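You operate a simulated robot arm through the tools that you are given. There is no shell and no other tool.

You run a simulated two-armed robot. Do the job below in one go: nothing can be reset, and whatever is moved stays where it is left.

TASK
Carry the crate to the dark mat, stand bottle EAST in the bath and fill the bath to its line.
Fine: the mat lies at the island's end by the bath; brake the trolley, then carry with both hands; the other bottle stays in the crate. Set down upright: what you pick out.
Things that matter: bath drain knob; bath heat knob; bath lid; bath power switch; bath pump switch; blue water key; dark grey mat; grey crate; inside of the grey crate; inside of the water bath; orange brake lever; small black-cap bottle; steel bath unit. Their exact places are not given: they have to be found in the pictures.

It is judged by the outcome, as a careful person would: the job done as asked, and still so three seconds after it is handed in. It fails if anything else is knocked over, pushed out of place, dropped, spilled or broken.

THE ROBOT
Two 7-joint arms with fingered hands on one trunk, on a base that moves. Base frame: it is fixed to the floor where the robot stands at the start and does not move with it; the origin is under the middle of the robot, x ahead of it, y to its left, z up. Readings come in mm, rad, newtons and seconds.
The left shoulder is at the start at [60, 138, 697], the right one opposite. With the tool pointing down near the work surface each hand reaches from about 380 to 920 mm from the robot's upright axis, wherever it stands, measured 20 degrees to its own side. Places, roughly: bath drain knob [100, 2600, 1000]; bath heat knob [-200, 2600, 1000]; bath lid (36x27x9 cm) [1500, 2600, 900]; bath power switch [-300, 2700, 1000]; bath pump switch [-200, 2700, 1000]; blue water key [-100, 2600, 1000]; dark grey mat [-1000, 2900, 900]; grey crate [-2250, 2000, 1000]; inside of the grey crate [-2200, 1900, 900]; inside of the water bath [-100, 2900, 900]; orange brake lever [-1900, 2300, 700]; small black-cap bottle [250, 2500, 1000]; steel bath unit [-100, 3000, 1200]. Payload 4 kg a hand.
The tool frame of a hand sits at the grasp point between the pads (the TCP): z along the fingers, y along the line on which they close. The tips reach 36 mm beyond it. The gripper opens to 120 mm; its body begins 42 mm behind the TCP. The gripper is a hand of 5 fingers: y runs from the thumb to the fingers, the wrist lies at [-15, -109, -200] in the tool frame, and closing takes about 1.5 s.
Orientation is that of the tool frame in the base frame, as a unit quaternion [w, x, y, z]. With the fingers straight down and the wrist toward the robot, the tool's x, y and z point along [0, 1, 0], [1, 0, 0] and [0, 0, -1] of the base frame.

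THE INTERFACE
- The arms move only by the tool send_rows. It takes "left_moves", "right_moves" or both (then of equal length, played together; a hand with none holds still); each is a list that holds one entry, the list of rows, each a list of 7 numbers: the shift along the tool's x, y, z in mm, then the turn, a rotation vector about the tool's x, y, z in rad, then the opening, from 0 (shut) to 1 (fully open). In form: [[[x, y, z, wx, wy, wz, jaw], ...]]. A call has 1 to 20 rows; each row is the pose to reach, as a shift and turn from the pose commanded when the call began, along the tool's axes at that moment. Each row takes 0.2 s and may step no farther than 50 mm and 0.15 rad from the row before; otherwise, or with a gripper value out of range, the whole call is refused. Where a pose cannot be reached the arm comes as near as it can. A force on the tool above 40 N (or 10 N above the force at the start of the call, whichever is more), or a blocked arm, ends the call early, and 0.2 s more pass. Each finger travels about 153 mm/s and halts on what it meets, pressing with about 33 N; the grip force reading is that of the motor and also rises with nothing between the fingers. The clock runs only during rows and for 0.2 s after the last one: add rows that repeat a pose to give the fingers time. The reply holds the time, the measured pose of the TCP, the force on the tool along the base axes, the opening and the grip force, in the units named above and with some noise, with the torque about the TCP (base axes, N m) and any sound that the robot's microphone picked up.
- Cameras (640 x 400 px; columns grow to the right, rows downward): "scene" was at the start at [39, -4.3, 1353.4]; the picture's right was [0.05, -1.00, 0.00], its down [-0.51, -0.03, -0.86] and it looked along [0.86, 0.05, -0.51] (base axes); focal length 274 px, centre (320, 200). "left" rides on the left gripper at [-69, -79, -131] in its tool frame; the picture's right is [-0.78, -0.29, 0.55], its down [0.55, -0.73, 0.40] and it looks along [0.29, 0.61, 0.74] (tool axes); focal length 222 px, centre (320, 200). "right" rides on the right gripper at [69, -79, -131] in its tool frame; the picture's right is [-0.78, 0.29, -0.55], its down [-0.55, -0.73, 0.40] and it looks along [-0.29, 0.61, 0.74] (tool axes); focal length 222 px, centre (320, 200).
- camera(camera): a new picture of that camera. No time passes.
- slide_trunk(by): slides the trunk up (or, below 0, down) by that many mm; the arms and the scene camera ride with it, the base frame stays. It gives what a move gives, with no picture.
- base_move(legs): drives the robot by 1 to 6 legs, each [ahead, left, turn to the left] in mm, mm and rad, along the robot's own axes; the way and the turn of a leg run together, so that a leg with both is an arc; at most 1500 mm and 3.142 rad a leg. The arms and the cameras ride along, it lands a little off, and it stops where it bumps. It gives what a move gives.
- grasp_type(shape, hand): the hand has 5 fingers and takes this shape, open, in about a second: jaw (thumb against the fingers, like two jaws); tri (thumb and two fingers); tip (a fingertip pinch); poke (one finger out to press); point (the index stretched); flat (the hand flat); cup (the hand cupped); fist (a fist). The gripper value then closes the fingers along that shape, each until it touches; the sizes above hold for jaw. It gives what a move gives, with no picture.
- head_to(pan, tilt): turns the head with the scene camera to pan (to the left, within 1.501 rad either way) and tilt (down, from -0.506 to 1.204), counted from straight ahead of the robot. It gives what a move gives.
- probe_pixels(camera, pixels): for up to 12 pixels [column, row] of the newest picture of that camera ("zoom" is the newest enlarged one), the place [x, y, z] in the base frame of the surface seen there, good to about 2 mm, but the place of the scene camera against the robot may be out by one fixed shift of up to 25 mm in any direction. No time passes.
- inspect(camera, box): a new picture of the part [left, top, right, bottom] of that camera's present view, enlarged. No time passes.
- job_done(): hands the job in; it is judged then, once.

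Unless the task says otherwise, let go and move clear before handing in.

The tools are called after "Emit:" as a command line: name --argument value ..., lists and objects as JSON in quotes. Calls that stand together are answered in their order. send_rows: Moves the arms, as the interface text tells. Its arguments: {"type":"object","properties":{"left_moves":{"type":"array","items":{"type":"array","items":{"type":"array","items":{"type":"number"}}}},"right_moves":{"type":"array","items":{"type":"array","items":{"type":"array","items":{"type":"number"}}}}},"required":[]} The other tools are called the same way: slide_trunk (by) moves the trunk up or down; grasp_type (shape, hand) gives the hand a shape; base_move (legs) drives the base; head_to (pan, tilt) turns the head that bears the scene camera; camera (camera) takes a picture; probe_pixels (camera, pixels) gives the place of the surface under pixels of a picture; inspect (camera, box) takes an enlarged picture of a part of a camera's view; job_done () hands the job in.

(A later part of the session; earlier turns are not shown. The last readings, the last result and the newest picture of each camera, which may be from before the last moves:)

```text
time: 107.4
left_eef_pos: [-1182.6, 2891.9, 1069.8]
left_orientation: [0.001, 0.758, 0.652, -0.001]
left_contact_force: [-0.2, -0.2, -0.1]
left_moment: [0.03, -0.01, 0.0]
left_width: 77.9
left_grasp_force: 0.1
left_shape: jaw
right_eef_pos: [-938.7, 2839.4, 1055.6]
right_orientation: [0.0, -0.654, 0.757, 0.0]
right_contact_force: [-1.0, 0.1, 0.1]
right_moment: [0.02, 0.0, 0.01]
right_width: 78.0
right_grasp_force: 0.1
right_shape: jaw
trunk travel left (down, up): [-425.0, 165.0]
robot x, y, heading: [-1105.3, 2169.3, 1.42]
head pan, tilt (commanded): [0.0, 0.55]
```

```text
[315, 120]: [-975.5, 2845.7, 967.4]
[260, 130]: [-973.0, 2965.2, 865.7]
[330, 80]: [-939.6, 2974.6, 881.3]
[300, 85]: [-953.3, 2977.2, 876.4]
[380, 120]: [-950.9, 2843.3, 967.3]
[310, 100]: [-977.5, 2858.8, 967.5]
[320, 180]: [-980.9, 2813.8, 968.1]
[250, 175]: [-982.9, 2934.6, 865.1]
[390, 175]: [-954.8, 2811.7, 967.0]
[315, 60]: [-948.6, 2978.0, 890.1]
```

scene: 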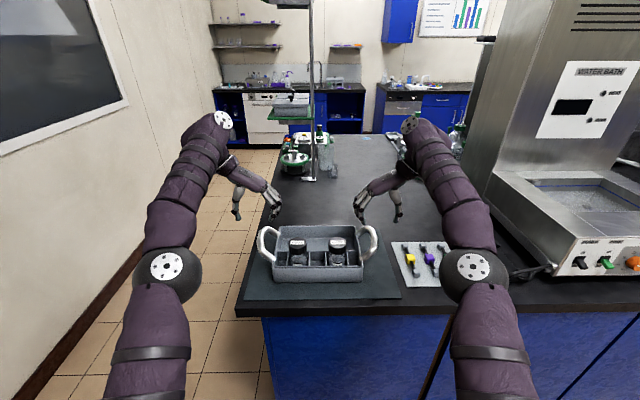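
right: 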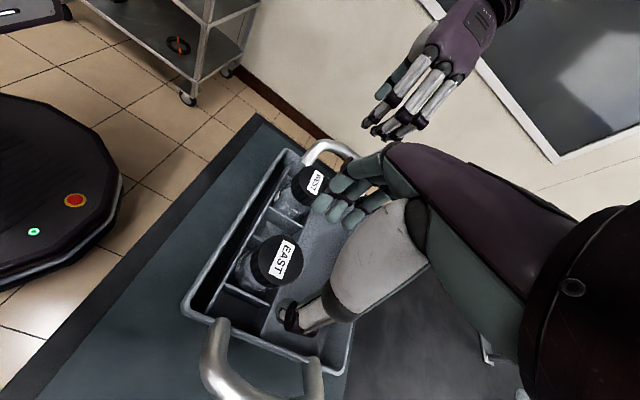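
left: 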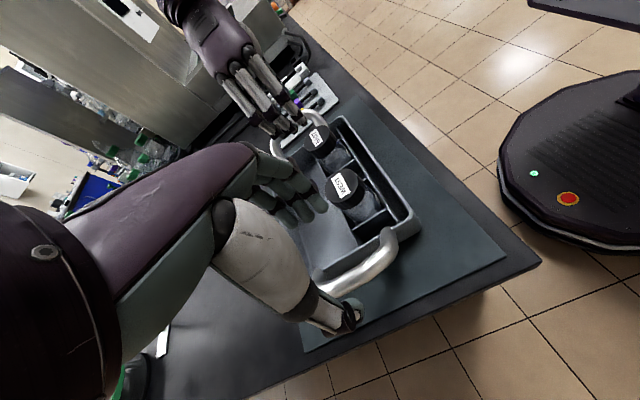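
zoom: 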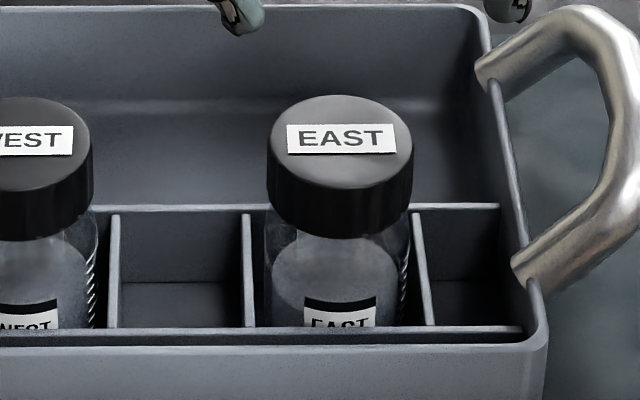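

The cap centre refines to about (−945, 2842, 963). I shift 5 mm and lower the open hand round the cap to z≈951.

Emit:
send_rows --right_moves '[[[-1, 5, 0, 0, 0, 0, 0.65], [-1, 5, 20, 0, 0, 0, 0.65], [-1, 5, 40, 0, 0, 0, 0.65], [-1, 5, 60, 0, 0, 0, 0.65], [-1, 5, 75, 0, 0, 0, 0.65], [-1, 5, 88, 0, 0, 0, 0.65], [-1, 5, 98, 0, 0, 0, 0.65], [-1, 5, 104, 0, 0, 0, 0.65], [-1, 5, 104, 0, 0, 0, 0.65]]]'

Emit:
camera --camera "right"

Emit:
inspect --camera "scene" --box '[240, 190, 400, 290]'

Emit:
inspect --camera "left" --box '[230, 80, 430, 280]'

```text
time: 109.4
left_eef_pos: [-1182.7, 2891.4, 1069.7]
left_orientation: [0.0, 0.759, 0.652, -0.001]
left_contact_force: [-0.2, 0.0, -0.1]
left_moment: [-0.02, 0.01, -0.01]
left_width: 77.7
left_grasp_force: 0.1
left_shape: jaw
right_eef_pos: [-944.3, 2840.5, 951.0]
right_orientation: [0.0, -0.654, 0.756, 0.0]
right_contact_force: [0.3, 0.4, -0.3]
right_moment: [-0.02, 0.0, -0.01]
right_width: 77.9
right_grasp_force: 0.1
right_shape: jaw
trunk travel left (down, up): [-425.0, 165.0]
robot x, y, heading: [-1102.3, 2165.9, 1.421]
head pan, tilt (commanded): [0.0, 0.55]
```

```text
taken
```

right: 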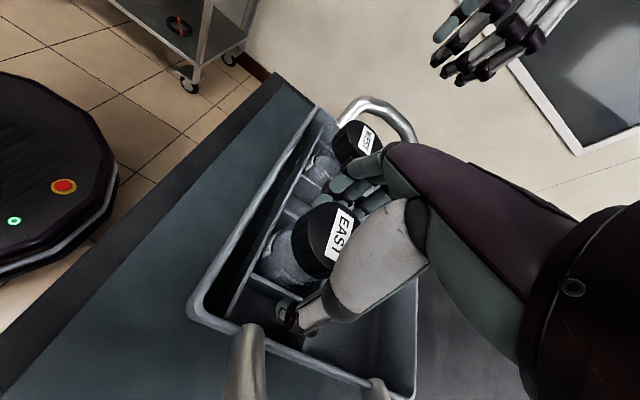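

```text
4.00 times, centred on (320, 240) of scene
```

zoom: 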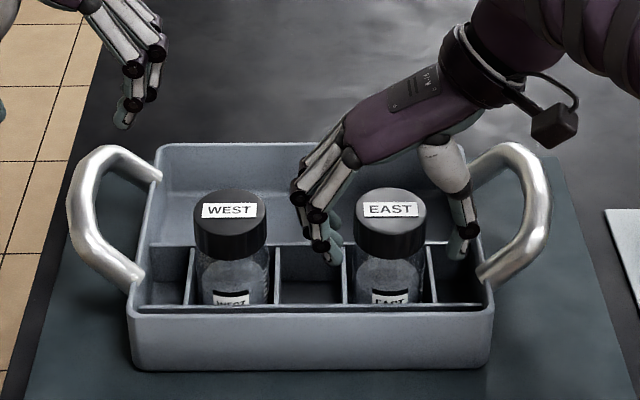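

```text
2.00 times, centred on (330, 180) of left
```

zoom: 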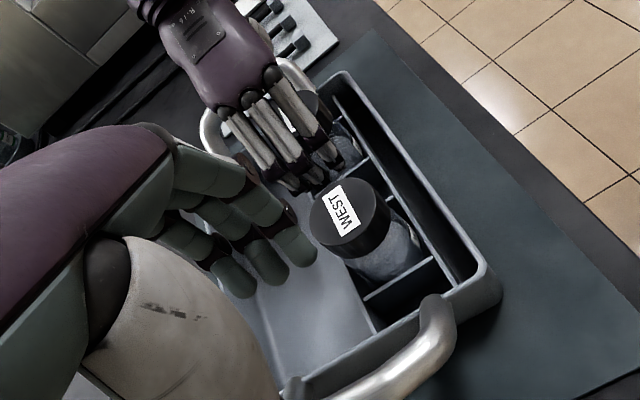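

Emit:
inspect --camera "right" --box '[250, 170, 400, 320]'

Emit:
probe_pixels --camera "right" --pixels '[[340, 225], [335, 240], [322, 240], [318, 262], [328, 215], [345, 215], [310, 230]]'

```text
2.67 times, centred on (325, 245) of right
```

zoom: 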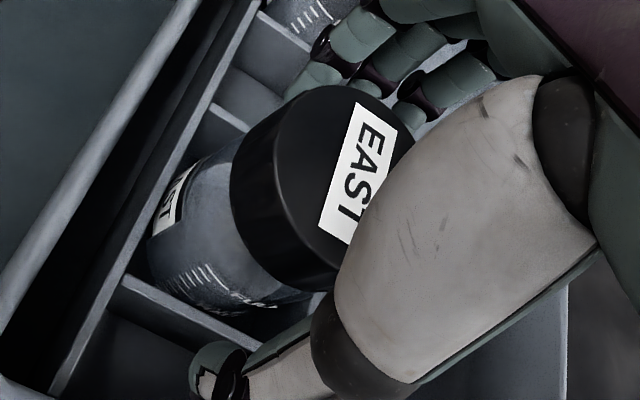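

```text
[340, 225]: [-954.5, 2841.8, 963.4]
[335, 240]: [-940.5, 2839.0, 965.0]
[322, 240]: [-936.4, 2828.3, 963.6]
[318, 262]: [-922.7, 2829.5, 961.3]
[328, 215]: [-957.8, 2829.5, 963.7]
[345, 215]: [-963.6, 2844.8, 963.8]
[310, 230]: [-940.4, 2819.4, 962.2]
```

The cap is centred in the hand within ~3 mm. I close the right hand on it.

Emit:
send_rows --right_moves '[[[0, 0, 0, 0, 0, 0, 0.55], [0, 0, 0, 0, 0, 0, 0.45], [0, 0, 0, 0, 0, 0, 0.38], [0, 0, 0, 0, 0, 0, 0.3], [0, 0, 0, 0, 0, 0, 0.2], [0, 0, 0, 0, 0, 0, 0.1], [0, 0, 0, 0, 0, 0, 0], [0, 0, 0, 0, 0, 0, 0], [0, 0, 0, 0, 0, 0, 0], [0, 0, 0, 0, 0, 0, 0]]]'

Emit:
inspect --camera "right" --box '[250, 170, 400, 320]'

Emit:
inspect --camera "scene" --box '[240, 190, 400, 290]'

```text
time: 111.6
left_eef_pos: [-1182.4, 2892.1, 1069.0]
left_orientation: [0.0, 0.758, 0.652, 0.0]
left_contact_force: [0.0, -1.0, -0.4]
left_moment: [0.04, -0.05, -0.02]
left_width: 77.6
left_grasp_force: 0.0
left_shape: jaw
right_eef_pos: [-943.5, 2841.5, 953.3]
right_orientation: [-0.001, -0.654, 0.756, 0.001]
right_contact_force: [2.1, 1.1, 6.0]
right_moment: [0.01, -0.03, -0.01]
right_width: 44.7
right_grasp_force: 32.6
right_shape: jaw
trunk travel left (down, up): [-425.0, 165.0]
robot x, y, heading: [-1104.1, 2170.3, 1.419]
head pan, tilt (commanded): [0.0, 0.55]
```

```text
2.67 times, centred on (325, 245) of right
```

zoom: 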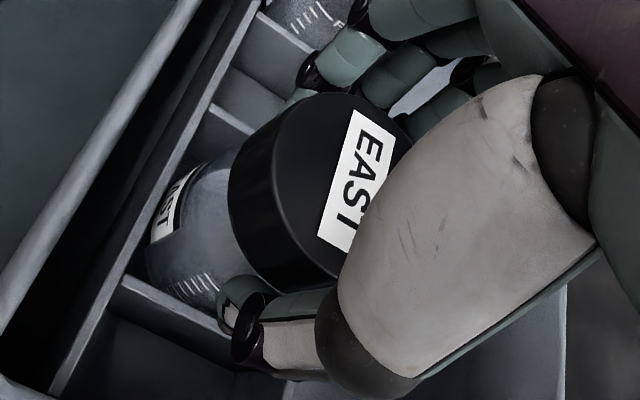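

```text
4.00 times, centred on (320, 240) of scene
```

zoom: 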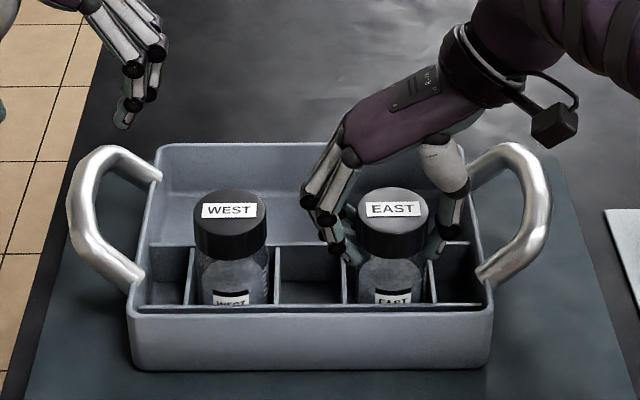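

Gripped: width 44.7 mm at 33 N. I lift slowly and check that only the bottle comes up.

Emit:
send_rows --right_moves '[[[0, 0, -3, 0, 0, 0, 0], [0, 0, -7, 0, 0, 0, 0], [0, 0, -12, 0, 0, 0, 0], [0, 0, -18, 0, 0, 0, 0], [0, 0, -25, 0, 0, 0, 0], [0, 0, -33, 0, 0, 0, 0], [0, 0, -40, 0, 0, 0, 0], [0, 0, -40, 0, 0, 0, 0]]]'

Emit:
inspect --camera "right" --box '[200, 120, 400, 320]'

Emit:
inspect --camera "scene" --box '[240, 190, 400, 290]'

```text
time: 113.4
left_eef_pos: [-1183.4, 2892.7, 1068.6]
left_orientation: [0.001, 0.758, 0.652, 0.0]
left_contact_force: [0.7, -1.4, -0.2]
left_moment: [0.03, 0.01, 0.0]
left_width: 77.9
left_grasp_force: 0.1
left_shape: jaw
right_eef_pos: [-944.7, 2839.8, 990.5]
right_orientation: [-0.001, -0.654, 0.756, 0.001]
right_contact_force: [0.0, -1.0, -1.9]
right_moment: [0.0, 0.0, 0.03]
right_width: 44.3
right_grasp_force: 32.9
right_shape: jaw
trunk travel left (down, up): [-425.0, 165.0]
robot x, y, heading: [-1104.7, 2168.5, 1.422]
head pan, tilt (commanded): [0.0, 0.55]
```

```text
2.00 times, centred on (300, 220) of right
```

zoom: 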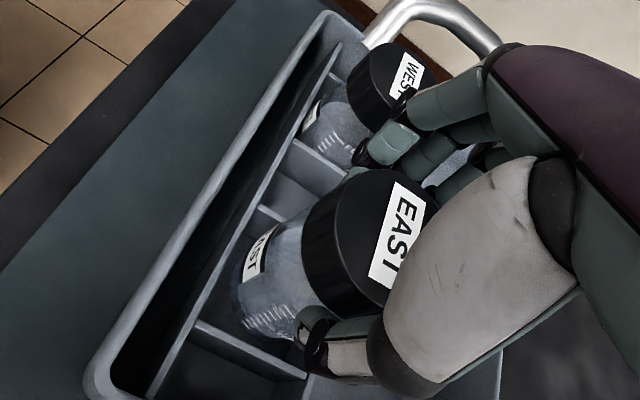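

```text
4.00 times, centred on (320, 240) of scene
```

zoom: 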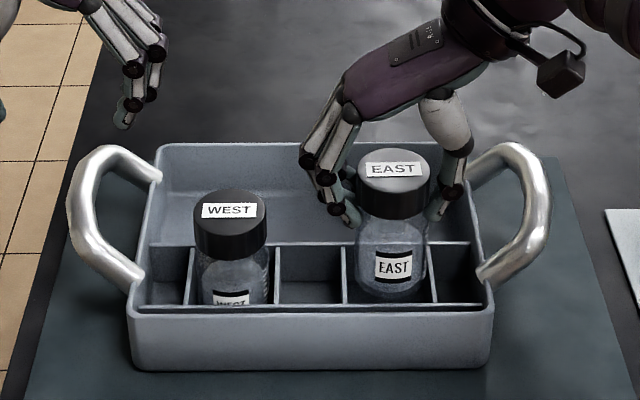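

EAST is out of its slot, upright (≈2 N). I raise the trunk 150 mm so the bottle's bottom clears the crate's handles and the bath rim.

Emit:
slide_trunk --by 150

Emit:
head_to --pan -0.7 --tilt 0.6

Emit:
camera --camera "scene"

Emit:
camera --camera "right"

```text
time: 115.2
left_eef_pos: [-1183.6, 2892.9, 1219.0]
left_orientation: [0.0, 0.758, 0.652, -0.001]
left_contact_force: [0.0, 0.2, 0.2]
left_moment: [-0.01, 0.01, 0.02]
left_width: 78.0
left_grasp_force: 0.0
left_shape: jaw
right_eef_pos: [-944.0, 2840.9, 1139.7]
right_orientation: [-0.001, -0.653, 0.757, 0.001]
right_contact_force: [-0.2, -0.5, -1.5]
right_moment: [-0.03, -0.01, 0.0]
right_width: 44.1
right_grasp_force: 33.0
right_shape: jaw
trunk travel left (down, up): [-575.0, 15.0]
robot x, y, heading: [-1098.5, 2168.1, 1.42]
head pan, tilt (commanded): [0.0, 0.55]
```

```text
time: 116.2
left_eef_pos: [-1182.7, 2891.6, 1217.8]
left_orientation: [0.001, 0.758, 0.652, 0.0]
left_contact_force: [0.9, -0.6, 0.6]
left_moment: [0.0, 0.0, -0.02]
left_width: 77.7
left_grasp_force: 0.1
left_shape: jaw
right_eef_pos: [-944.8, 2841.0, 1139.6]
right_orientation: [0.0, -0.654, 0.757, 0.001]
right_contact_force: [-0.2, 0.4, -2.7]
right_moment: [0.02, -0.01, -0.02]
right_width: 44.1
right_grasp_force: 32.8
right_shape: jaw
trunk travel left (down, up): [-575.0, 15.0]
robot x, y, heading: [-1103.0, 2169.3, 1.424]
head pan, tilt (commanded): [-0.7, 0.6]
```

```text
taken
```

scene: 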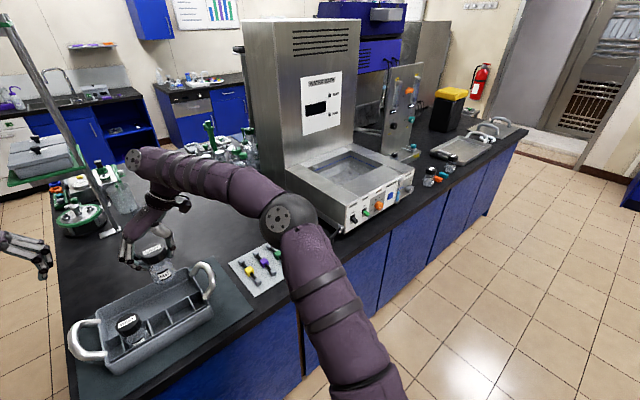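

```text
taken
```

right: 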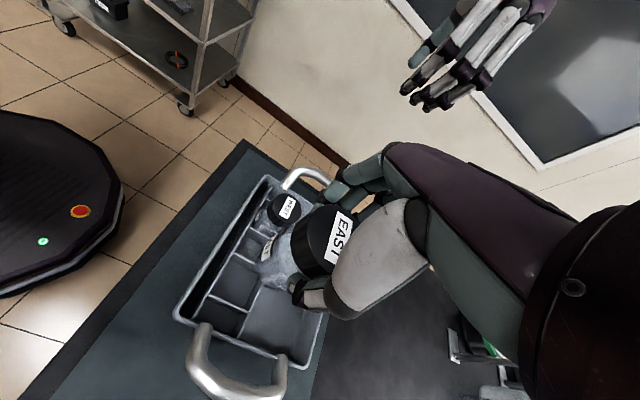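

I enlarge the bath for its rim, interior, controls and obstacles.

Emit:
inspect --camera "scene" --box '[270, 120, 430, 245]'

Emit:
probe_pixels --camera "zoom" --pixels '[[150, 195], [320, 100], [480, 160], [310, 290], [180, 210], [440, 170], [320, 130], [300, 190], [340, 300], [150, 110], [250, 60], [560, 190]]'

```text
3.20 times, centred on (350, 182) of scene
```

zoom: 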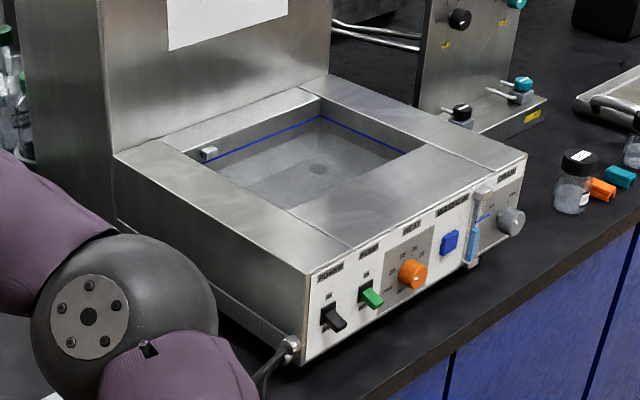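

```text
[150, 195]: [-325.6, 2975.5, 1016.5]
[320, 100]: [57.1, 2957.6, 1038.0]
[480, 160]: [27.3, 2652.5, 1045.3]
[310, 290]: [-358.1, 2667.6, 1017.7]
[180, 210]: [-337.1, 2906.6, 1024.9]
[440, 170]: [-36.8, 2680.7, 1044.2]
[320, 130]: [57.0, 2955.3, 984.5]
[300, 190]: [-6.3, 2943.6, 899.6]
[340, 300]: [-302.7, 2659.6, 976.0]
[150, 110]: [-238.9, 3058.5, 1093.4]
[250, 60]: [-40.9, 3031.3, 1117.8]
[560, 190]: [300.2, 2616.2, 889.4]
```

The bath's basin is open, with a blue fill line round the inner walls, its floor near z≈900 and its rim around 1035. I check how far my base disc reaches, to know how close I can drive.

Emit:
probe_pixels --camera "right" --pixels '[[118, 170], [120, 210], [95, 245], [60, 280], [110, 150], [125, 190]]'

Emit:
probe_pixels --camera "zoom" --pixels '[[190, 152], [316, 94], [430, 150], [290, 212], [205, 165], [325, 120], [415, 155], [285, 205], [318, 168], [250, 185], [350, 160], [208, 154]]'

```text
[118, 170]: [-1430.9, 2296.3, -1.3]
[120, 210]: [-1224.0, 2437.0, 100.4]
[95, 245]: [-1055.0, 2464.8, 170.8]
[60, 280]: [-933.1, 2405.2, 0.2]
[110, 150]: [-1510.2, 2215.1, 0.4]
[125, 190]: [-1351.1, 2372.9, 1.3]
```

```text
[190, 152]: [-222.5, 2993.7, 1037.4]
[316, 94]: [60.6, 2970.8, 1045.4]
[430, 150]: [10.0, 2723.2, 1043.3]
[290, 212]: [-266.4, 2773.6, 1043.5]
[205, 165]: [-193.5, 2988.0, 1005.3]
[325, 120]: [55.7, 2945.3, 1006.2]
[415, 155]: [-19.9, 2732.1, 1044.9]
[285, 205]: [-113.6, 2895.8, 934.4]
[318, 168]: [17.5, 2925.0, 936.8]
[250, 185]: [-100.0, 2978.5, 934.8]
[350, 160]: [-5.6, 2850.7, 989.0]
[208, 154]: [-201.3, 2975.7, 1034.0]
```

The base disc reaches ~300 mm from my axis. I probe the countertop's front edge by the bath to be sure of the gap.

Emit:
probe_pixels --camera "zoom" --pixels '[[450, 338], [400, 368], [520, 298], [600, 252], [470, 300], [455, 242], [413, 275], [370, 297], [333, 318], [510, 220], [485, 215], [470, 262]]'

Emit:
send_rows --right_moves '[[[0, 0, -10, 0, 0, 0, 0], [0, 0, -20, 0, 0, 0, 0], [0, 0, -30, 0, 0, 0, 0], [0, 0, -40, 0, 0, 0, 0], [0, 0, -50, 0, 0, 0, 0], [0, 0, -60, 0, 0, 0, 0], [0, 0, -60, 0, 0, 0, 0]]]' --left_moves '[[[-30, -15, 0, 0, 0, 0, 0.65], [-60, -30, 0, 0, 0, 0, 0.65], [-90, -45, 0, 0, 0, 0, 0.65], [-120, -60, 0, 0, 0, 0, 0.65], [-150, -75, 0, 0, 0, 0, 0.65], [-180, -90, 0, 0, 0, 0, 0.65], [-200, -100, 0, 0, 0, 0, 0.65]]]'

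```text
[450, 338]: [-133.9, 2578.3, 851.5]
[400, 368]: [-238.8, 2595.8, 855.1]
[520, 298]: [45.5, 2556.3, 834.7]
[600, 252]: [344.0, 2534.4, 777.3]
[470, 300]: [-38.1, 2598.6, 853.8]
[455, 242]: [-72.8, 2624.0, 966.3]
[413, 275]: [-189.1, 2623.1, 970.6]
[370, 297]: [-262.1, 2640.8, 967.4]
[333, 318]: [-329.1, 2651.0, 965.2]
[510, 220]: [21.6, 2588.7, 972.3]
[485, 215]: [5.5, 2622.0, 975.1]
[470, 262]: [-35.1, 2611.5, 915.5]
```

```text
time: 117.8
left_eef_pos: [-1310.5, 2708.8, 1219.2]
left_orientation: [-0.001, 0.759, 0.652, 0.0]
left_contact_force: [-0.4, 0.3, 0.4]
left_moment: [0.02, 0.0, 0.01]
left_width: 78.0
left_grasp_force: 0.1
left_shape: jaw
right_eef_pos: [-945.5, 2840.2, 1200.0]
right_orientation: [-0.001, -0.654, 0.756, 0.001]
right_contact_force: [0.3, 0.2, -2.7]
right_moment: [0.0, -0.01, 0.01]
right_width: 44.1
right_grasp_force: 33.1
right_shape: jaw
trunk travel left (down, up): [-575.0, 15.0]
robot x, y, heading: [-1099.6, 2169.2, 1.424]
head pan, tilt (commanded): [-0.7, 0.6]
```

The counter's edge leaves ~100 mm for the base at my goal, and the bottle's bottom (z≈1107) clears the bath rim (≈1039). I drive right along the island and then in.

Emit:
base_move --legs '[[0, -843, 0], [100, 0, 0]]'

Emit:
head_to --pan -0.1 --tilt 0.75

Emit:
camera --camera "scene"

Emit:
camera --camera "right"

```text
time: 123.0
left_eef_pos: [-472.7, 2686.2, 1218.0]
left_orientation: [0.001, 0.755, 0.655, -0.002]
left_contact_force: [0.1, 0.7, -0.3]
left_moment: [-0.05, 0.03, 0.02]
left_width: 78.1
left_grasp_force: 0.1
left_shape: jaw
right_eef_pos: [-106.0, 2819.1, 1198.5]
right_orientation: [-0.001, -0.658, 0.753, 0.0]
right_contact_force: [0.5, 0.4, -2.3]
right_moment: [-0.03, -0.01, 0.0]
right_width: 44.0
right_grasp_force: 32.8
right_shape: jaw
trunk travel left (down, up): [-575.0, 15.0]
robot x, y, heading: [-260.7, 2144.9, 1.427]
head pan, tilt (commanded): [-0.7, 0.6]
```

```text
time: 124.0
left_eef_pos: [-472.2, 2684.8, 1219.8]
left_orientation: [0.0, 0.755, 0.655, 0.0]
left_contact_force: [0.3, -0.7, -0.1]
left_moment: [0.04, 0.02, -0.01]
left_width: 77.6
left_grasp_force: 0.0
left_shape: jaw
right_eef_pos: [-107.3, 2818.2, 1199.4]
right_orientation: [-0.001, -0.657, 0.754, 0.0]
right_contact_force: [0.0, 1.2, -2.4]
right_moment: [-0.02, 0.01, 0.0]
right_width: 43.9
right_grasp_force: 32.9
right_shape: jaw
trunk travel left (down, up): [-575.0, 15.0]
robot x, y, heading: [-258.4, 2147.1, 1.425]
head pan, tilt (commanded): [-0.099, 0.75]
```

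```text
taken
```

scene: 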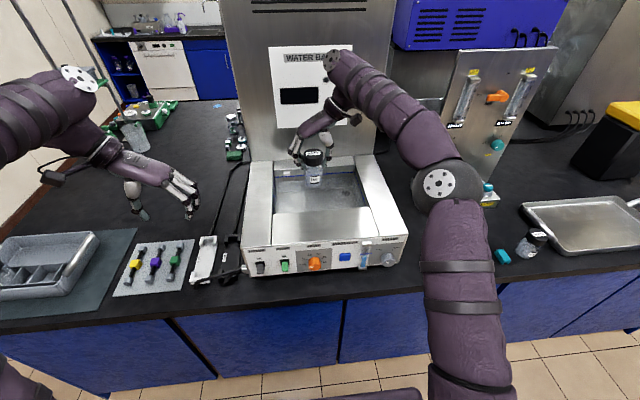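

```text
taken
```

right: 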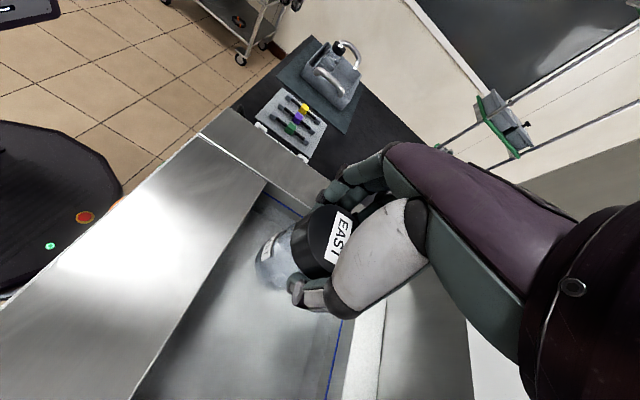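

The bottle hangs over the basin. I probe the basin's inner edges and floor from both cameras to choose the spot.

Emit:
inspect --camera "scene" --box '[235, 140, 415, 280]'

Emit:
probe_pixels --camera "zoom" --pixels '[[140, 85], [140, 240], [480, 235], [450, 75], [200, 200], [400, 150], [300, 190], [420, 110], [160, 250], [460, 250]]'

Emit:
probe_pixels --camera "right" --pixels '[[262, 182], [200, 290], [320, 320], [300, 340], [250, 330], [190, 350], [285, 208], [335, 350], [240, 215], [145, 380]]'

```text
2.86 times, centred on (325, 210) of scene
```

zoom: 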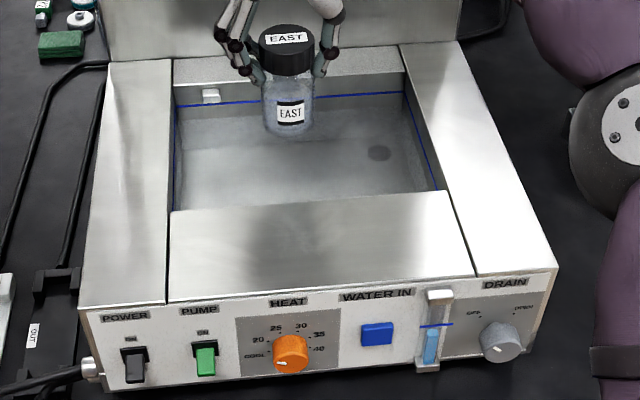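

```text
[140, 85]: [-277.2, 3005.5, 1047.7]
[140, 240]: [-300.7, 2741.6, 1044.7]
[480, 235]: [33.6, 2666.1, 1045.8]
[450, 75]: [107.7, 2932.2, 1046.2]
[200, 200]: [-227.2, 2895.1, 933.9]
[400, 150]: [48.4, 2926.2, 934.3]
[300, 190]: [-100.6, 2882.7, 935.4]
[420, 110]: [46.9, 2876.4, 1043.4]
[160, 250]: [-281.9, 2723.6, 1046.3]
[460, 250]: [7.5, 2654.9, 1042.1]
```

```text
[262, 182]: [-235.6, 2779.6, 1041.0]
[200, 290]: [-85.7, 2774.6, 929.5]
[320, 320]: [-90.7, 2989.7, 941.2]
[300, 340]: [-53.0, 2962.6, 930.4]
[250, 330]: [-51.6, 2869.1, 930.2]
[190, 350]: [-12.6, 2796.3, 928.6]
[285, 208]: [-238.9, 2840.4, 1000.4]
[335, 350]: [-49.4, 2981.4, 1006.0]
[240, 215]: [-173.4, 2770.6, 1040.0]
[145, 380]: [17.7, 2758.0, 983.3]
```

The basin floor is at z≈930, its rim 1041, inner walls x −239…≈45, y ≈2765…2985, drain hole near (40, 2935). I drive 45 mm ahead so the bottle goes to about (−100, 2865), then lower it partway.

Emit:
base_move --legs '[[45, 0, 0]]'

Emit:
send_rows --right_moves '[[[0, 0, 15, 0, 0, 0, 0], [0, 0, 30, 0, 0, 0, 0], [0, 0, 45, 0, 0, 0, 0], [0, 0, 60, 0, 0, 0, 0], [0, 0, 75, 0, 0, 0, 0], [0, 0, 75, 0, 0, 0, 0]]]'

Emit:
inspect --camera "scene" --box '[235, 140, 415, 280]'

Emit:
camera --camera "right"

```text
time: 125.0
left_eef_pos: [-464.8, 2731.0, 1219.0]
left_orientation: [0.001, 0.755, 0.656, -0.002]
left_contact_force: [-0.3, 0.1, -1.2]
left_moment: [-0.05, 0.01, 0.01]
left_width: 77.7
left_grasp_force: 0.0
left_shape: jaw
right_eef_pos: [-100.7, 2865.1, 1198.7]
right_orientation: [-0.002, -0.657, 0.754, 0.0]
right_contact_force: [0.1, 1.1, -3.5]
right_moment: [-0.01, 0.02, -0.01]
right_width: 43.8
right_grasp_force: 32.6
right_shape: jaw
trunk travel left (down, up): [-575.0, 15.0]
robot x, y, heading: [-254.1, 2191.4, 1.424]
head pan, tilt (commanded): [-0.099, 0.75]
```

```text
time: 126.3
left_eef_pos: [-464.9, 2729.6, 1219.7]
left_orientation: [0.0, 0.756, 0.655, 0.0]
left_contact_force: [0.3, 0.3, -0.1]
left_moment: [0.02, 0.0, -0.03]
left_width: 78.2
left_grasp_force: 0.1
left_shape: jaw
right_eef_pos: [-100.7, 2863.0, 1123.8]
right_orientation: [-0.001, -0.657, 0.754, 0.0]
right_contact_force: [0.5, -0.7, -1.4]
right_moment: [-0.01, 0.01, -0.01]
right_width: 44.3
right_grasp_force: 33.0
right_shape: jaw
trunk travel left (down, up): [-575.0, 15.0]
robot x, y, heading: [-254.2, 2192.4, 1.424]
head pan, tilt (commanded): [-0.099, 0.75]
```

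```text
2.86 times, centred on (325, 210) of scene
```

zoom: 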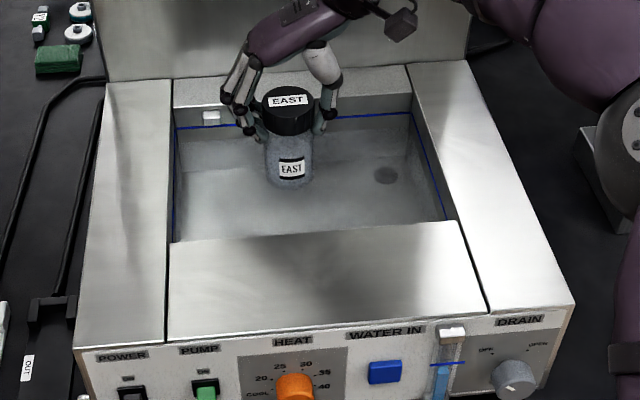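

```text
taken
```

right: 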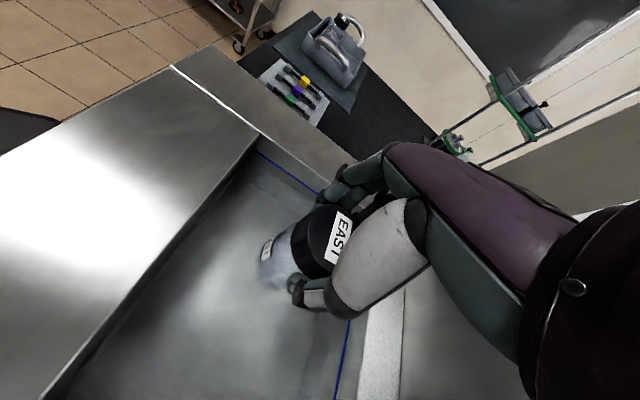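

The bottle is inside the rim outline and upright. I lower on to just above the floor.

Emit:
send_rows --right_moves '[[[0, 0, 12, 0, 0, 0, 0], [0, 0, 24, 0, 0, 0, 0], [0, 0, 36, 0, 0, 0, 0], [0, 0, 48, 0, 0, 0, 0], [0, 0, 60, 0, 0, 0, 0], [0, 0, 72, 0, 0, 0, 0], [0, 0, 80, 0, 0, 0, 0], [0, 0, 86, 0, 0, 0, 0], [0, 0, 86, 0, 0, 0, 0]]]'

Emit:
inspect --camera "scene" --box '[235, 140, 415, 280]'

```text
time: 128.3
left_eef_pos: [-465.5, 2728.3, 1218.8]
left_orientation: [0.0, 0.755, 0.656, -0.001]
left_contact_force: [0.0, 0.0, 0.0]
left_moment: [0.01, -0.01, -0.03]
left_width: 77.9
left_grasp_force: 0.1
left_shape: jaw
right_eef_pos: [-101.4, 2862.4, 1038.2]
right_orientation: [-0.001, -0.656, 0.755, -0.001]
right_contact_force: [0.0, 0.2, -2.1]
right_moment: [-0.03, 0.0, 0.0]
right_width: 44.0
right_grasp_force: 33.0
right_shape: jaw
trunk travel left (down, up): [-575.0, 15.0]
robot x, y, heading: [-254.2, 2191.8, 1.426]
head pan, tilt (commanded): [-0.099, 0.75]
```

```text
2.86 times, centred on (325, 210) of scene
```

zoom: 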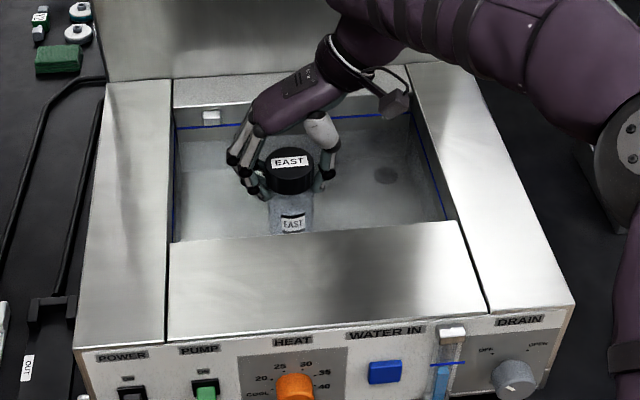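

I lower in 2 mm steps, watching the force for the floor.

Emit:
send_rows --right_moves '[[[0, 0, 2, 0, 0, 0, 0], [0, 0, 4, 0, 0, 0, 0], [0, 0, 6, 0, 0, 0, 0], [0, 0, 8, 0, 0, 0, 0], [0, 0, 10, 0, 0, 0, 0], [0, 0, 12, 0, 0, 0, 0], [0, 0, 14, 0, 0, 0, 0]]]'

```text
time: 129.9
left_eef_pos: [-466.3, 2729.1, 1219.6]
left_orientation: [0.001, 0.755, 0.655, -0.001]
left_contact_force: [-0.2, 0.2, 1.0]
left_moment: [-0.03, 0.01, -0.03]
left_width: 77.8
left_grasp_force: 0.1
left_shape: jaw
right_eef_pos: [-100.3, 2862.1, 1024.1]
right_orientation: [-0.001, -0.658, 0.753, 0.0]
right_contact_force: [0.2, -0.2, -0.9]
right_moment: [-0.01, 0.01, -0.02]
right_width: 44.1
right_grasp_force: 32.8
right_shape: jaw
trunk travel left (down, up): [-575.0, 15.0]
robot x, y, heading: [-253.9, 2190.8, 1.427]
head pan, tilt (commanded): [-0.099, 0.75]
```

Emit:
send_rows --right_moves '[[[0, 0, 1, 0, 0, 0, 0], [0, 0, 2, 0, 0, 0, 0], [0, 0, 3, 0, 0, 0, 0], [0, 0, 4, 0, 0, 0, 0], [0, 0, 4, 0, 0, 0, 0]]]'

Emit:
inspect --camera "scene" --box '[270, 170, 370, 240]'

```text
time: 131.2
left_eef_pos: [-465.7, 2728.3, 1218.8]
left_orientation: [0.0, 0.756, 0.655, 0.0]
left_contact_force: [0.3, 0.6, -0.1]
left_moment: [-0.05, 0.01, 0.0]
left_width: 78.2
left_grasp_force: 0.0
left_shape: jaw
right_eef_pos: [-102.5, 2863.0, 1023.5]
right_orientation: [0.0, -0.657, 0.754, 0.002]
right_contact_force: [3.6, 0.0, 18.9]
right_moment: [0.04, -0.07, -0.03]
right_width: 44.9
right_grasp_force: 33.3
right_shape: jaw
trunk travel left (down, up): [-575.0, 15.0]
robot x, y, heading: [-254.8, 2190.0, 1.428]
head pan, tilt (commanded): [-0.099, 0.75]
```

```text
5.71 times, centred on (320, 205) of scene
```

zoom: 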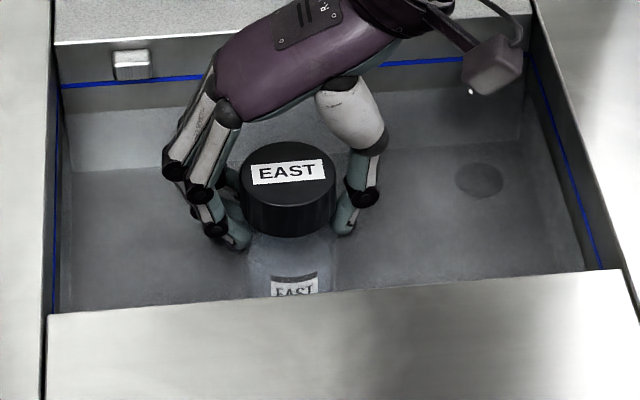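

The floor is met (19 N at z 1023.5). I ease off 3 mm and open the hand slowly.

Emit:
send_rows --right_moves '[[[0, 0, -2, 0, 0, 0, 0], [0, 0, -3, 0, 0, 0, 0], [0, 0, -3, 0, 0, 0, 0.3], [0, 0, -3, 0, 0, 0, 0.38], [0, 0, -3, 0, 0, 0, 0.42], [0, 0, -3, 0, 0, 0, 0.5], [0, 0, -3, 0, 0, 0, 0.6], [0, 0, -3, 0, 0, 0, 0.7], [0, 0, -3, 0, 0, 0, 0.7]]]'

Emit:
inspect --camera "scene" --box '[270, 170, 370, 240]'

Emit:
camera --camera "right"

```text
time: 133.2
left_eef_pos: [-466.6, 2729.6, 1218.8]
left_orientation: [0.002, 0.756, 0.655, 0.0]
left_contact_force: [0.1, -0.2, -0.4]
left_moment: [0.0, -0.01, -0.01]
left_width: 78.1
left_grasp_force: 0.1
left_shape: jaw
right_eef_pos: [-101.4, 2861.3, 1023.3]
right_orientation: [-0.001, -0.657, 0.754, -0.001]
right_contact_force: [0.1, -0.7, -0.2]
right_moment: [0.03, -0.01, -0.02]
right_width: 83.6
right_grasp_force: 0.3
right_shape: jaw
trunk travel left (down, up): [-575.0, 15.0]
robot x, y, heading: [-257.2, 2188.6, 1.435]
head pan, tilt (commanded): [-0.099, 0.75]
```

```text
5.71 times, centred on (320, 205) of scene
```

zoom: 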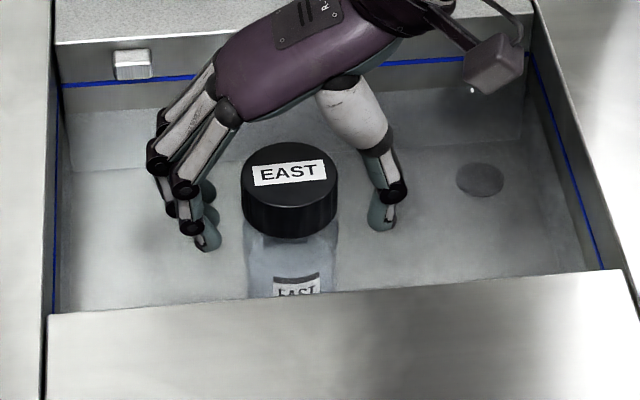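

```text
taken
```

right: 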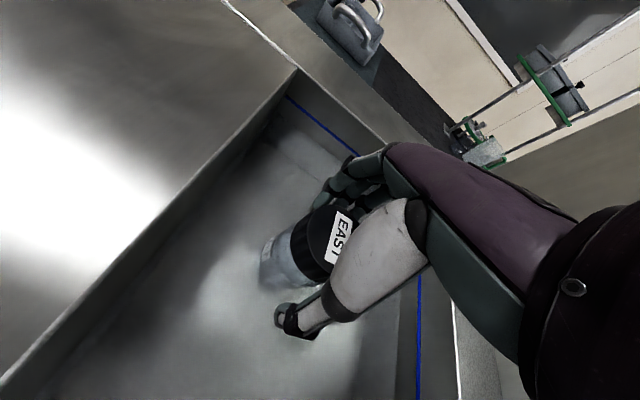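

EAST stands upright on the bath floor, free of the hand. I rise straight up.

Emit:
send_rows --right_moves '[[[0, 0, -5, 0, 0, 0, 0.7], [0, 0, -12, 0, 0, 0, 0.7], [0, 0, -22, 0, 0, 0, 0.7], [0, 0, -36, 0, 0, 0, 0.7], [0, 0, -52, 0, 0, 0, 0.7], [0, 0, -72, 0, 0, 0, 0.7], [0, 0, -95, 0, 0, 0, 0.7], [0, 0, -120, 0, 0, 0, 0.7], [0, 0, -150, 0, 0, 0, 0.7]]]'

Emit:
camera --camera "scene"

Emit:
inspect --camera "scene" --box '[235, 215, 415, 305]'

```text
time: 135.2
left_eef_pos: [-466.6, 2727.9, 1218.5]
left_orientation: [-0.001, 0.755, 0.655, -0.001]
left_contact_force: [-0.6, -0.2, 0.5]
left_moment: [0.03, -0.02, -0.01]
left_width: 78.0
left_grasp_force: 0.0
left_shape: jaw
right_eef_pos: [-100.4, 2862.0, 1175.0]
right_orientation: [-0.001, -0.657, 0.754, 0.0]
right_contact_force: [-0.7, -0.4, -0.9]
right_moment: [0.0, 0.03, 0.02]
right_width: 83.6
right_grasp_force: 0.1
right_shape: jaw
trunk travel left (down, up): [-575.0, 15.0]
robot x, y, heading: [-255.1, 2191.2, 1.426]
head pan, tilt (commanded): [-0.099, 0.75]
```

```text
taken
```

scene: 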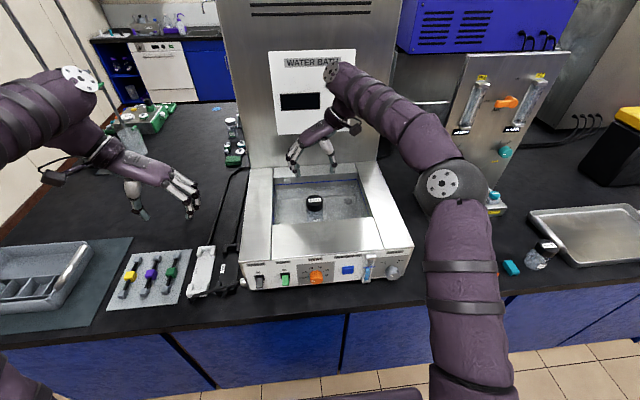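

```text
3.56 times, centred on (325, 260) of scene
```

zoom: 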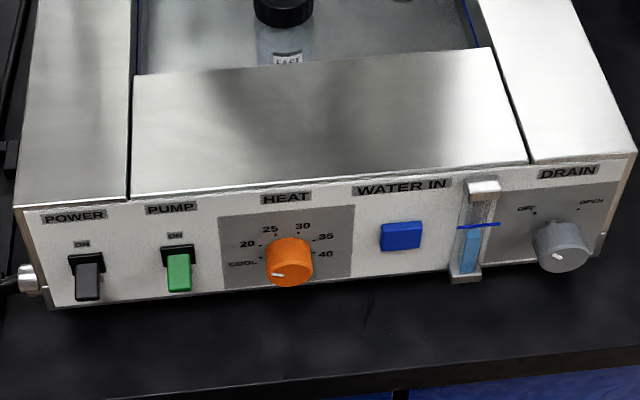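

I look closely at the sight glass, blue key and drain knob.

Emit:
inspect --camera "scene" --box '[335, 255, 415, 305]'

Emit:
inspect --camera "scene" --box '[240, 265, 340, 300]'

```text
8.00 times, centred on (375, 280) of scene
```

zoom: 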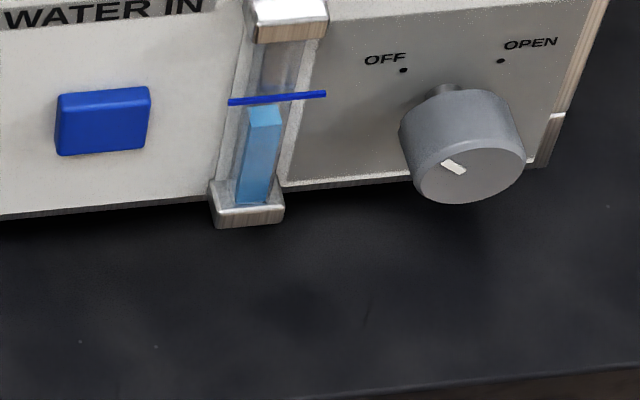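

```text
6.40 times, centred on (290, 282) of scene
```

zoom: 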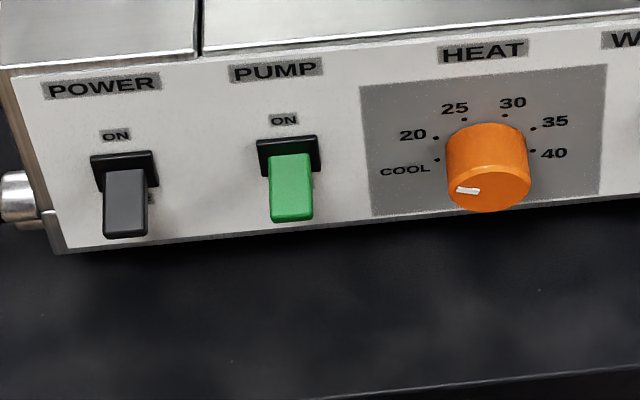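

The drain knob's mark points to OFF and the heat knob to COOL; the blue WATER IN key is left of the sight glass, whose light-blue column ends below the blue line. I probe the level, line and key.

Emit:
inspect --camera "scene" --box '[340, 250, 396, 285]'

Emit:
probe_pixels --camera "zoom" --pixels '[[90, 200], [150, 190], [310, 185], [360, 180], [310, 205], [300, 215], [285, 250], [270, 320], [280, 350], [310, 150], [320, 100], [340, 60]]'

```text
11.43 times, centred on (368, 268) of scene
```

zoom: 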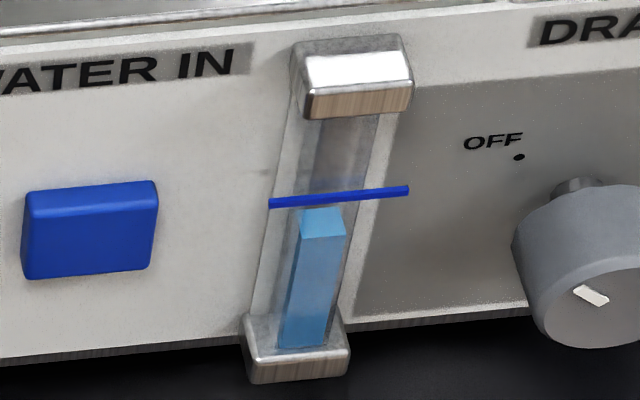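

```text
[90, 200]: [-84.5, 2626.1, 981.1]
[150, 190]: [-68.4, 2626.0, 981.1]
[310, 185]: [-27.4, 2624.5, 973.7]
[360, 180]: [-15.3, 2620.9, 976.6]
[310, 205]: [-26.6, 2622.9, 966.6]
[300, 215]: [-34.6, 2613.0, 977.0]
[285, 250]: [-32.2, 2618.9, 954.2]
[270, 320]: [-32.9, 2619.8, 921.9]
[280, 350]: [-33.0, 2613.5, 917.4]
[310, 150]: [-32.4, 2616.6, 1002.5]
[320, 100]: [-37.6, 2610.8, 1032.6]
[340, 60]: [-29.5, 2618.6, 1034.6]
```

Key face ≈ (−80, 2626, 978) by the scene camera; the water column tops out a bit below the line. I'll press the key with the left index so the sight glass stays in view: back off, shift right, then set the arms.

Emit:
base_move --legs '[[-370, 0, 0], [0, -276, 0]]'

Emit:
send_rows --left_moves '[[[6, 3, 3, 0, 0, -0.143, 0.65], [12, 5, 7, 0, 0, -0.286, 0.65], [18, 8, 10, 0, 0, -0.428, 0.65], [24, 10, 14, 0, 0, -0.571, 0.65], [30, 13, 17, 0, 0, -0.714, 0.65], [36, 15, 21, 0, 0, -0.857, 0.65], [42, 18, 24, 0, 0, -1.0, 0.65], [48, 20, 28, 0, 0, -1.143, 0.65], [54, 23, 31, 0, 0, -1.285, 0.65], [60, 25, 35, 0, 0, -1.428, 0.65], [65, 28, 38, 0, 0, -1.571, 0.65]]]' --right_moves '[[[14, -18, 0, 0, 0, 0, 0.7], [28, -36, 0, 0, 0, 0, 0.7], [42, -54, 0, 0, 0, 0, 0.7], [56, -72, 0, 0, 0, 0, 0.7], [70, -90, 0, 0, 0, 0, 0.7], [84, -108, 0, 0, 0, 0, 0.7], [98, -126, 0, 0, 0, 0, 0.7], [112, -144, 0, 0, 0, 0, 0.7], [126, -162, 0, 0, 0, 0, 0.7], [140, -180, 0, 0, 0, 0, 0.7], [150, -200, 0, 0, 0, 0, 0.7]]]'

Emit:
camera --camera "scene"

```text
time: 139.0
left_eef_pos: [-243.4, 2326.7, 1219.0]
left_orientation: [0.0, 0.759, 0.652, 0.0]
left_contact_force: [0.3, 0.0, -0.4]
left_moment: [0.01, 0.04, -0.01]
left_width: 77.8
left_grasp_force: 0.2
left_shape: jaw
right_eef_pos: [123.7, 2457.9, 1174.2]
right_orientation: [-0.001, -0.654, 0.756, 0.0]
right_contact_force: [-0.1, -0.5, -0.4]
right_moment: [-0.01, 0.0, 0.02]
right_width: 83.7
right_grasp_force: 0.1
right_shape: jaw
trunk travel left (down, up): [-575.0, 15.0]
robot x, y, heading: [-39.9, 1785.7, 1.422]
head pan, tilt (commanded): [-0.099, 0.75]
```

```text
time: 141.4
left_eef_pos: [-205.9, 2388.7, 1182.0]
left_orientation: [-0.001, 0.075, 0.997, -0.001]
left_contact_force: [-0.2, 0.5, -0.2]
left_moment: [0.01, 0.01, 0.02]
left_width: 78.0
left_grasp_force: 0.1
left_shape: jaw
right_eef_pos: [300.0, 2281.0, 1172.3]
right_orientation: [-0.002, -0.654, 0.756, 0.0]
right_contact_force: [-0.5, -0.8, -0.9]
right_moment: [0.0, 0.0, -0.03]
right_width: 83.8
right_grasp_force: 0.0
right_shape: jaw
trunk travel left (down, up): [-575.0, 15.0]
robot x, y, heading: [-40.7, 1788.5, 1.418]
head pan, tilt (commanded): [-0.099, 0.75]
```

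```text
taken
```

scene: 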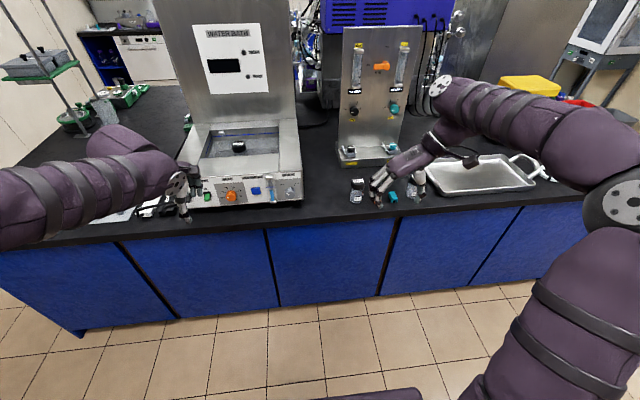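

Left hand is fingers-down with the wrist toward me, as planned. I shape it to point and swing it forward about its wrist, stopping ~18° short of level, well clear of the bath.

Emit:
grasp_type --shape "point" --hand "left"

Emit:
send_rows --left_moves '[[[-7, 19, 27, -0.098, 0, 0, 1], [-14, 37, 53, -0.196, 0, 0, 1], [-21, 53, 77, -0.2945, 0, 0, 1], [-27, 68, 99, -0.393, 0, 0, 1], [-34, 81, 120, -0.491, 0, 0, 1], [-41, 93, 140, -0.589, 0, 0, 1], [-48, 102, 158, -0.687, 0, 0, 1], [-55, 109, 176, -0.785, 0, 0, 1], [-62, 115, 193, -0.884, 0, 0, 1], [-68, 118, 211, -0.982, 0, 0, 1], [-75, 119, 227, -1.08, 0, 0, 1], [-82, 117, 244, -1.178, 0, 0, 1], [-89, 114, 261, -1.276, 0, 0, 1], [-89, 114, 261, -1.276, 0, 0, 1]]]'

Emit:
camera --camera "scene"

Emit:
camera --camera "left"

```text
time: 142.3
left_eef_pos: [-206.4, 2388.1, 1182.2]
left_orientation: [0.0, 0.076, 0.997, -0.001]
left_contact_force: [0.0, -0.2, 0.7]
left_moment: [0.01, 0.01, 0.03]
left_width: 114.0
left_grasp_force: 0.0
left_shape: point
right_eef_pos: [298.3, 2281.1, 1173.9]
right_orientation: [-0.001, -0.654, 0.757, 0.001]
right_contact_force: [0.0, -0.6, -0.6]
right_moment: [0.03, 0.04, 0.0]
right_width: 83.7
right_grasp_force: 0.1
right_shape: jaw
trunk travel left (down, up): [-575.0, 15.0]
robot x, y, heading: [-38.7, 1786.0, 1.421]
head pan, tilt (commanded): [-0.099, 0.75]
```

```text
time: 145.3
left_eef_pos: [-312.1, 2539.0, 1008.5]
left_orientation: [0.073, 0.152, 0.815, 0.555]
left_contact_force: [0.1, 0.2, 0.3]
left_moment: [0.03, 0.0, 0.0]
left_width: 114.2
left_grasp_force: 0.0
left_shape: point
left hand out of reach, approached as far as the arm can: row 6, 7, 8, 9, 10, 11, 12, 13, 14
right_eef_pos: [299.3, 2282.4, 1173.1]
right_orientation: [-0.002, -0.654, 0.757, 0.0]
right_contact_force: [0.2, -0.8, -0.3]
right_moment: [0.02, 0.03, -0.03]
right_width: 83.7
right_grasp_force: 0.0
right_shape: jaw
trunk travel left (down, up): [-575.0, 15.0]
robot x, y, heading: [-40.0, 1789.1, 1.415]
head pan, tilt (commanded): [-0.099, 0.75]
```

```text
taken
```

scene: 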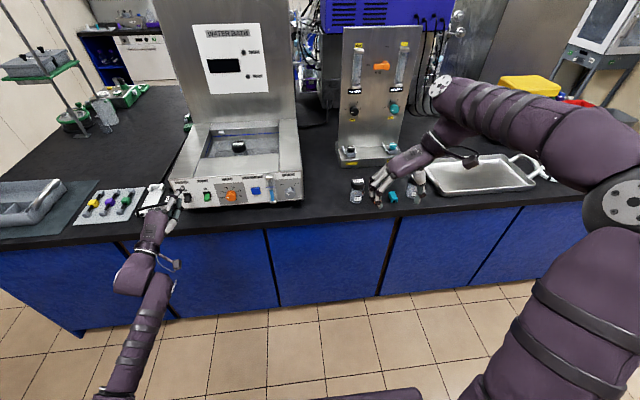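

```text
taken
```

left: 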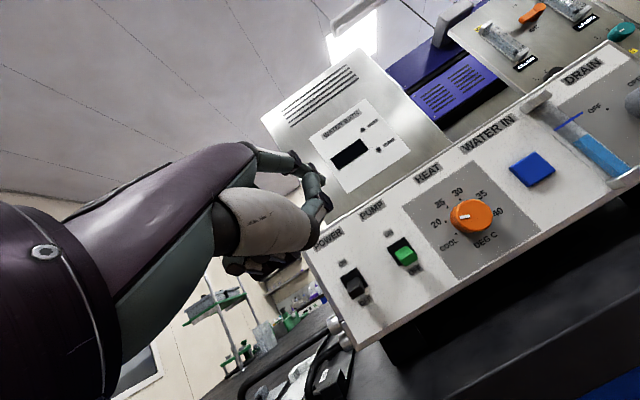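

The left arm settled into another elbow pose: hand pointing forward 22° down at (−312, 2539, 1008), its index tip in front of the bath's left corner and untouched. The left camera sees the whole panel. I'll keep this pose and bring the finger to the key with the base and trunk: first 214 mm right.

Emit:
base_move --legs '[[0, -214, 0]]'

Emit:
camera --camera "left"

Emit:
camera --camera "scene"

```text
time: 147.0
left_eef_pos: [-101.8, 2506.5, 1009.5]
left_orientation: [0.073, 0.153, 0.815, 0.554]
left_contact_force: [0.4, -0.3, 0.1]
left_moment: [-0.02, 0.02, 0.01]
left_width: 114.1
left_grasp_force: 0.0
left_shape: point
right_eef_pos: [511.9, 2249.1, 1172.4]
right_orientation: [-0.001, -0.654, 0.756, 0.0]
right_contact_force: [0.0, 0.2, -0.3]
right_moment: [0.0, 0.02, 0.0]
right_width: 83.8
right_grasp_force: 0.0
right_shape: jaw
trunk travel left (down, up): [-575.0, 15.0]
robot x, y, heading: [175.9, 1757.1, 1.419]
head pan, tilt (commanded): [-0.099, 0.75]
```

```text
taken
```

left: 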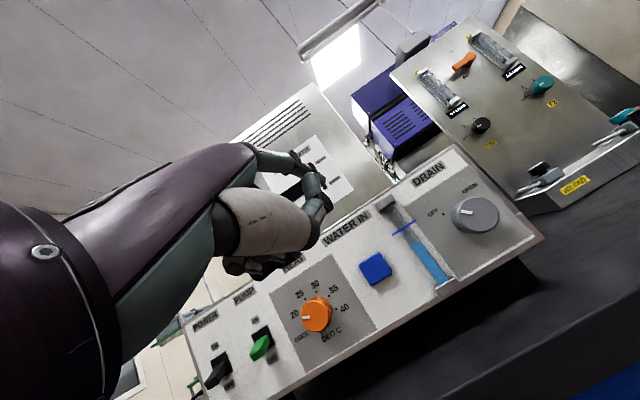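

```text
taken
```

scene: 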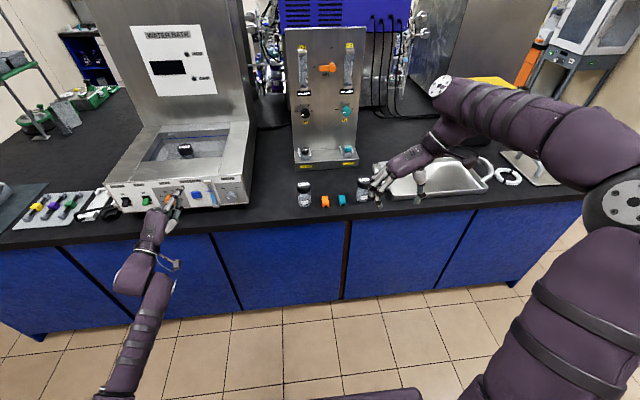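

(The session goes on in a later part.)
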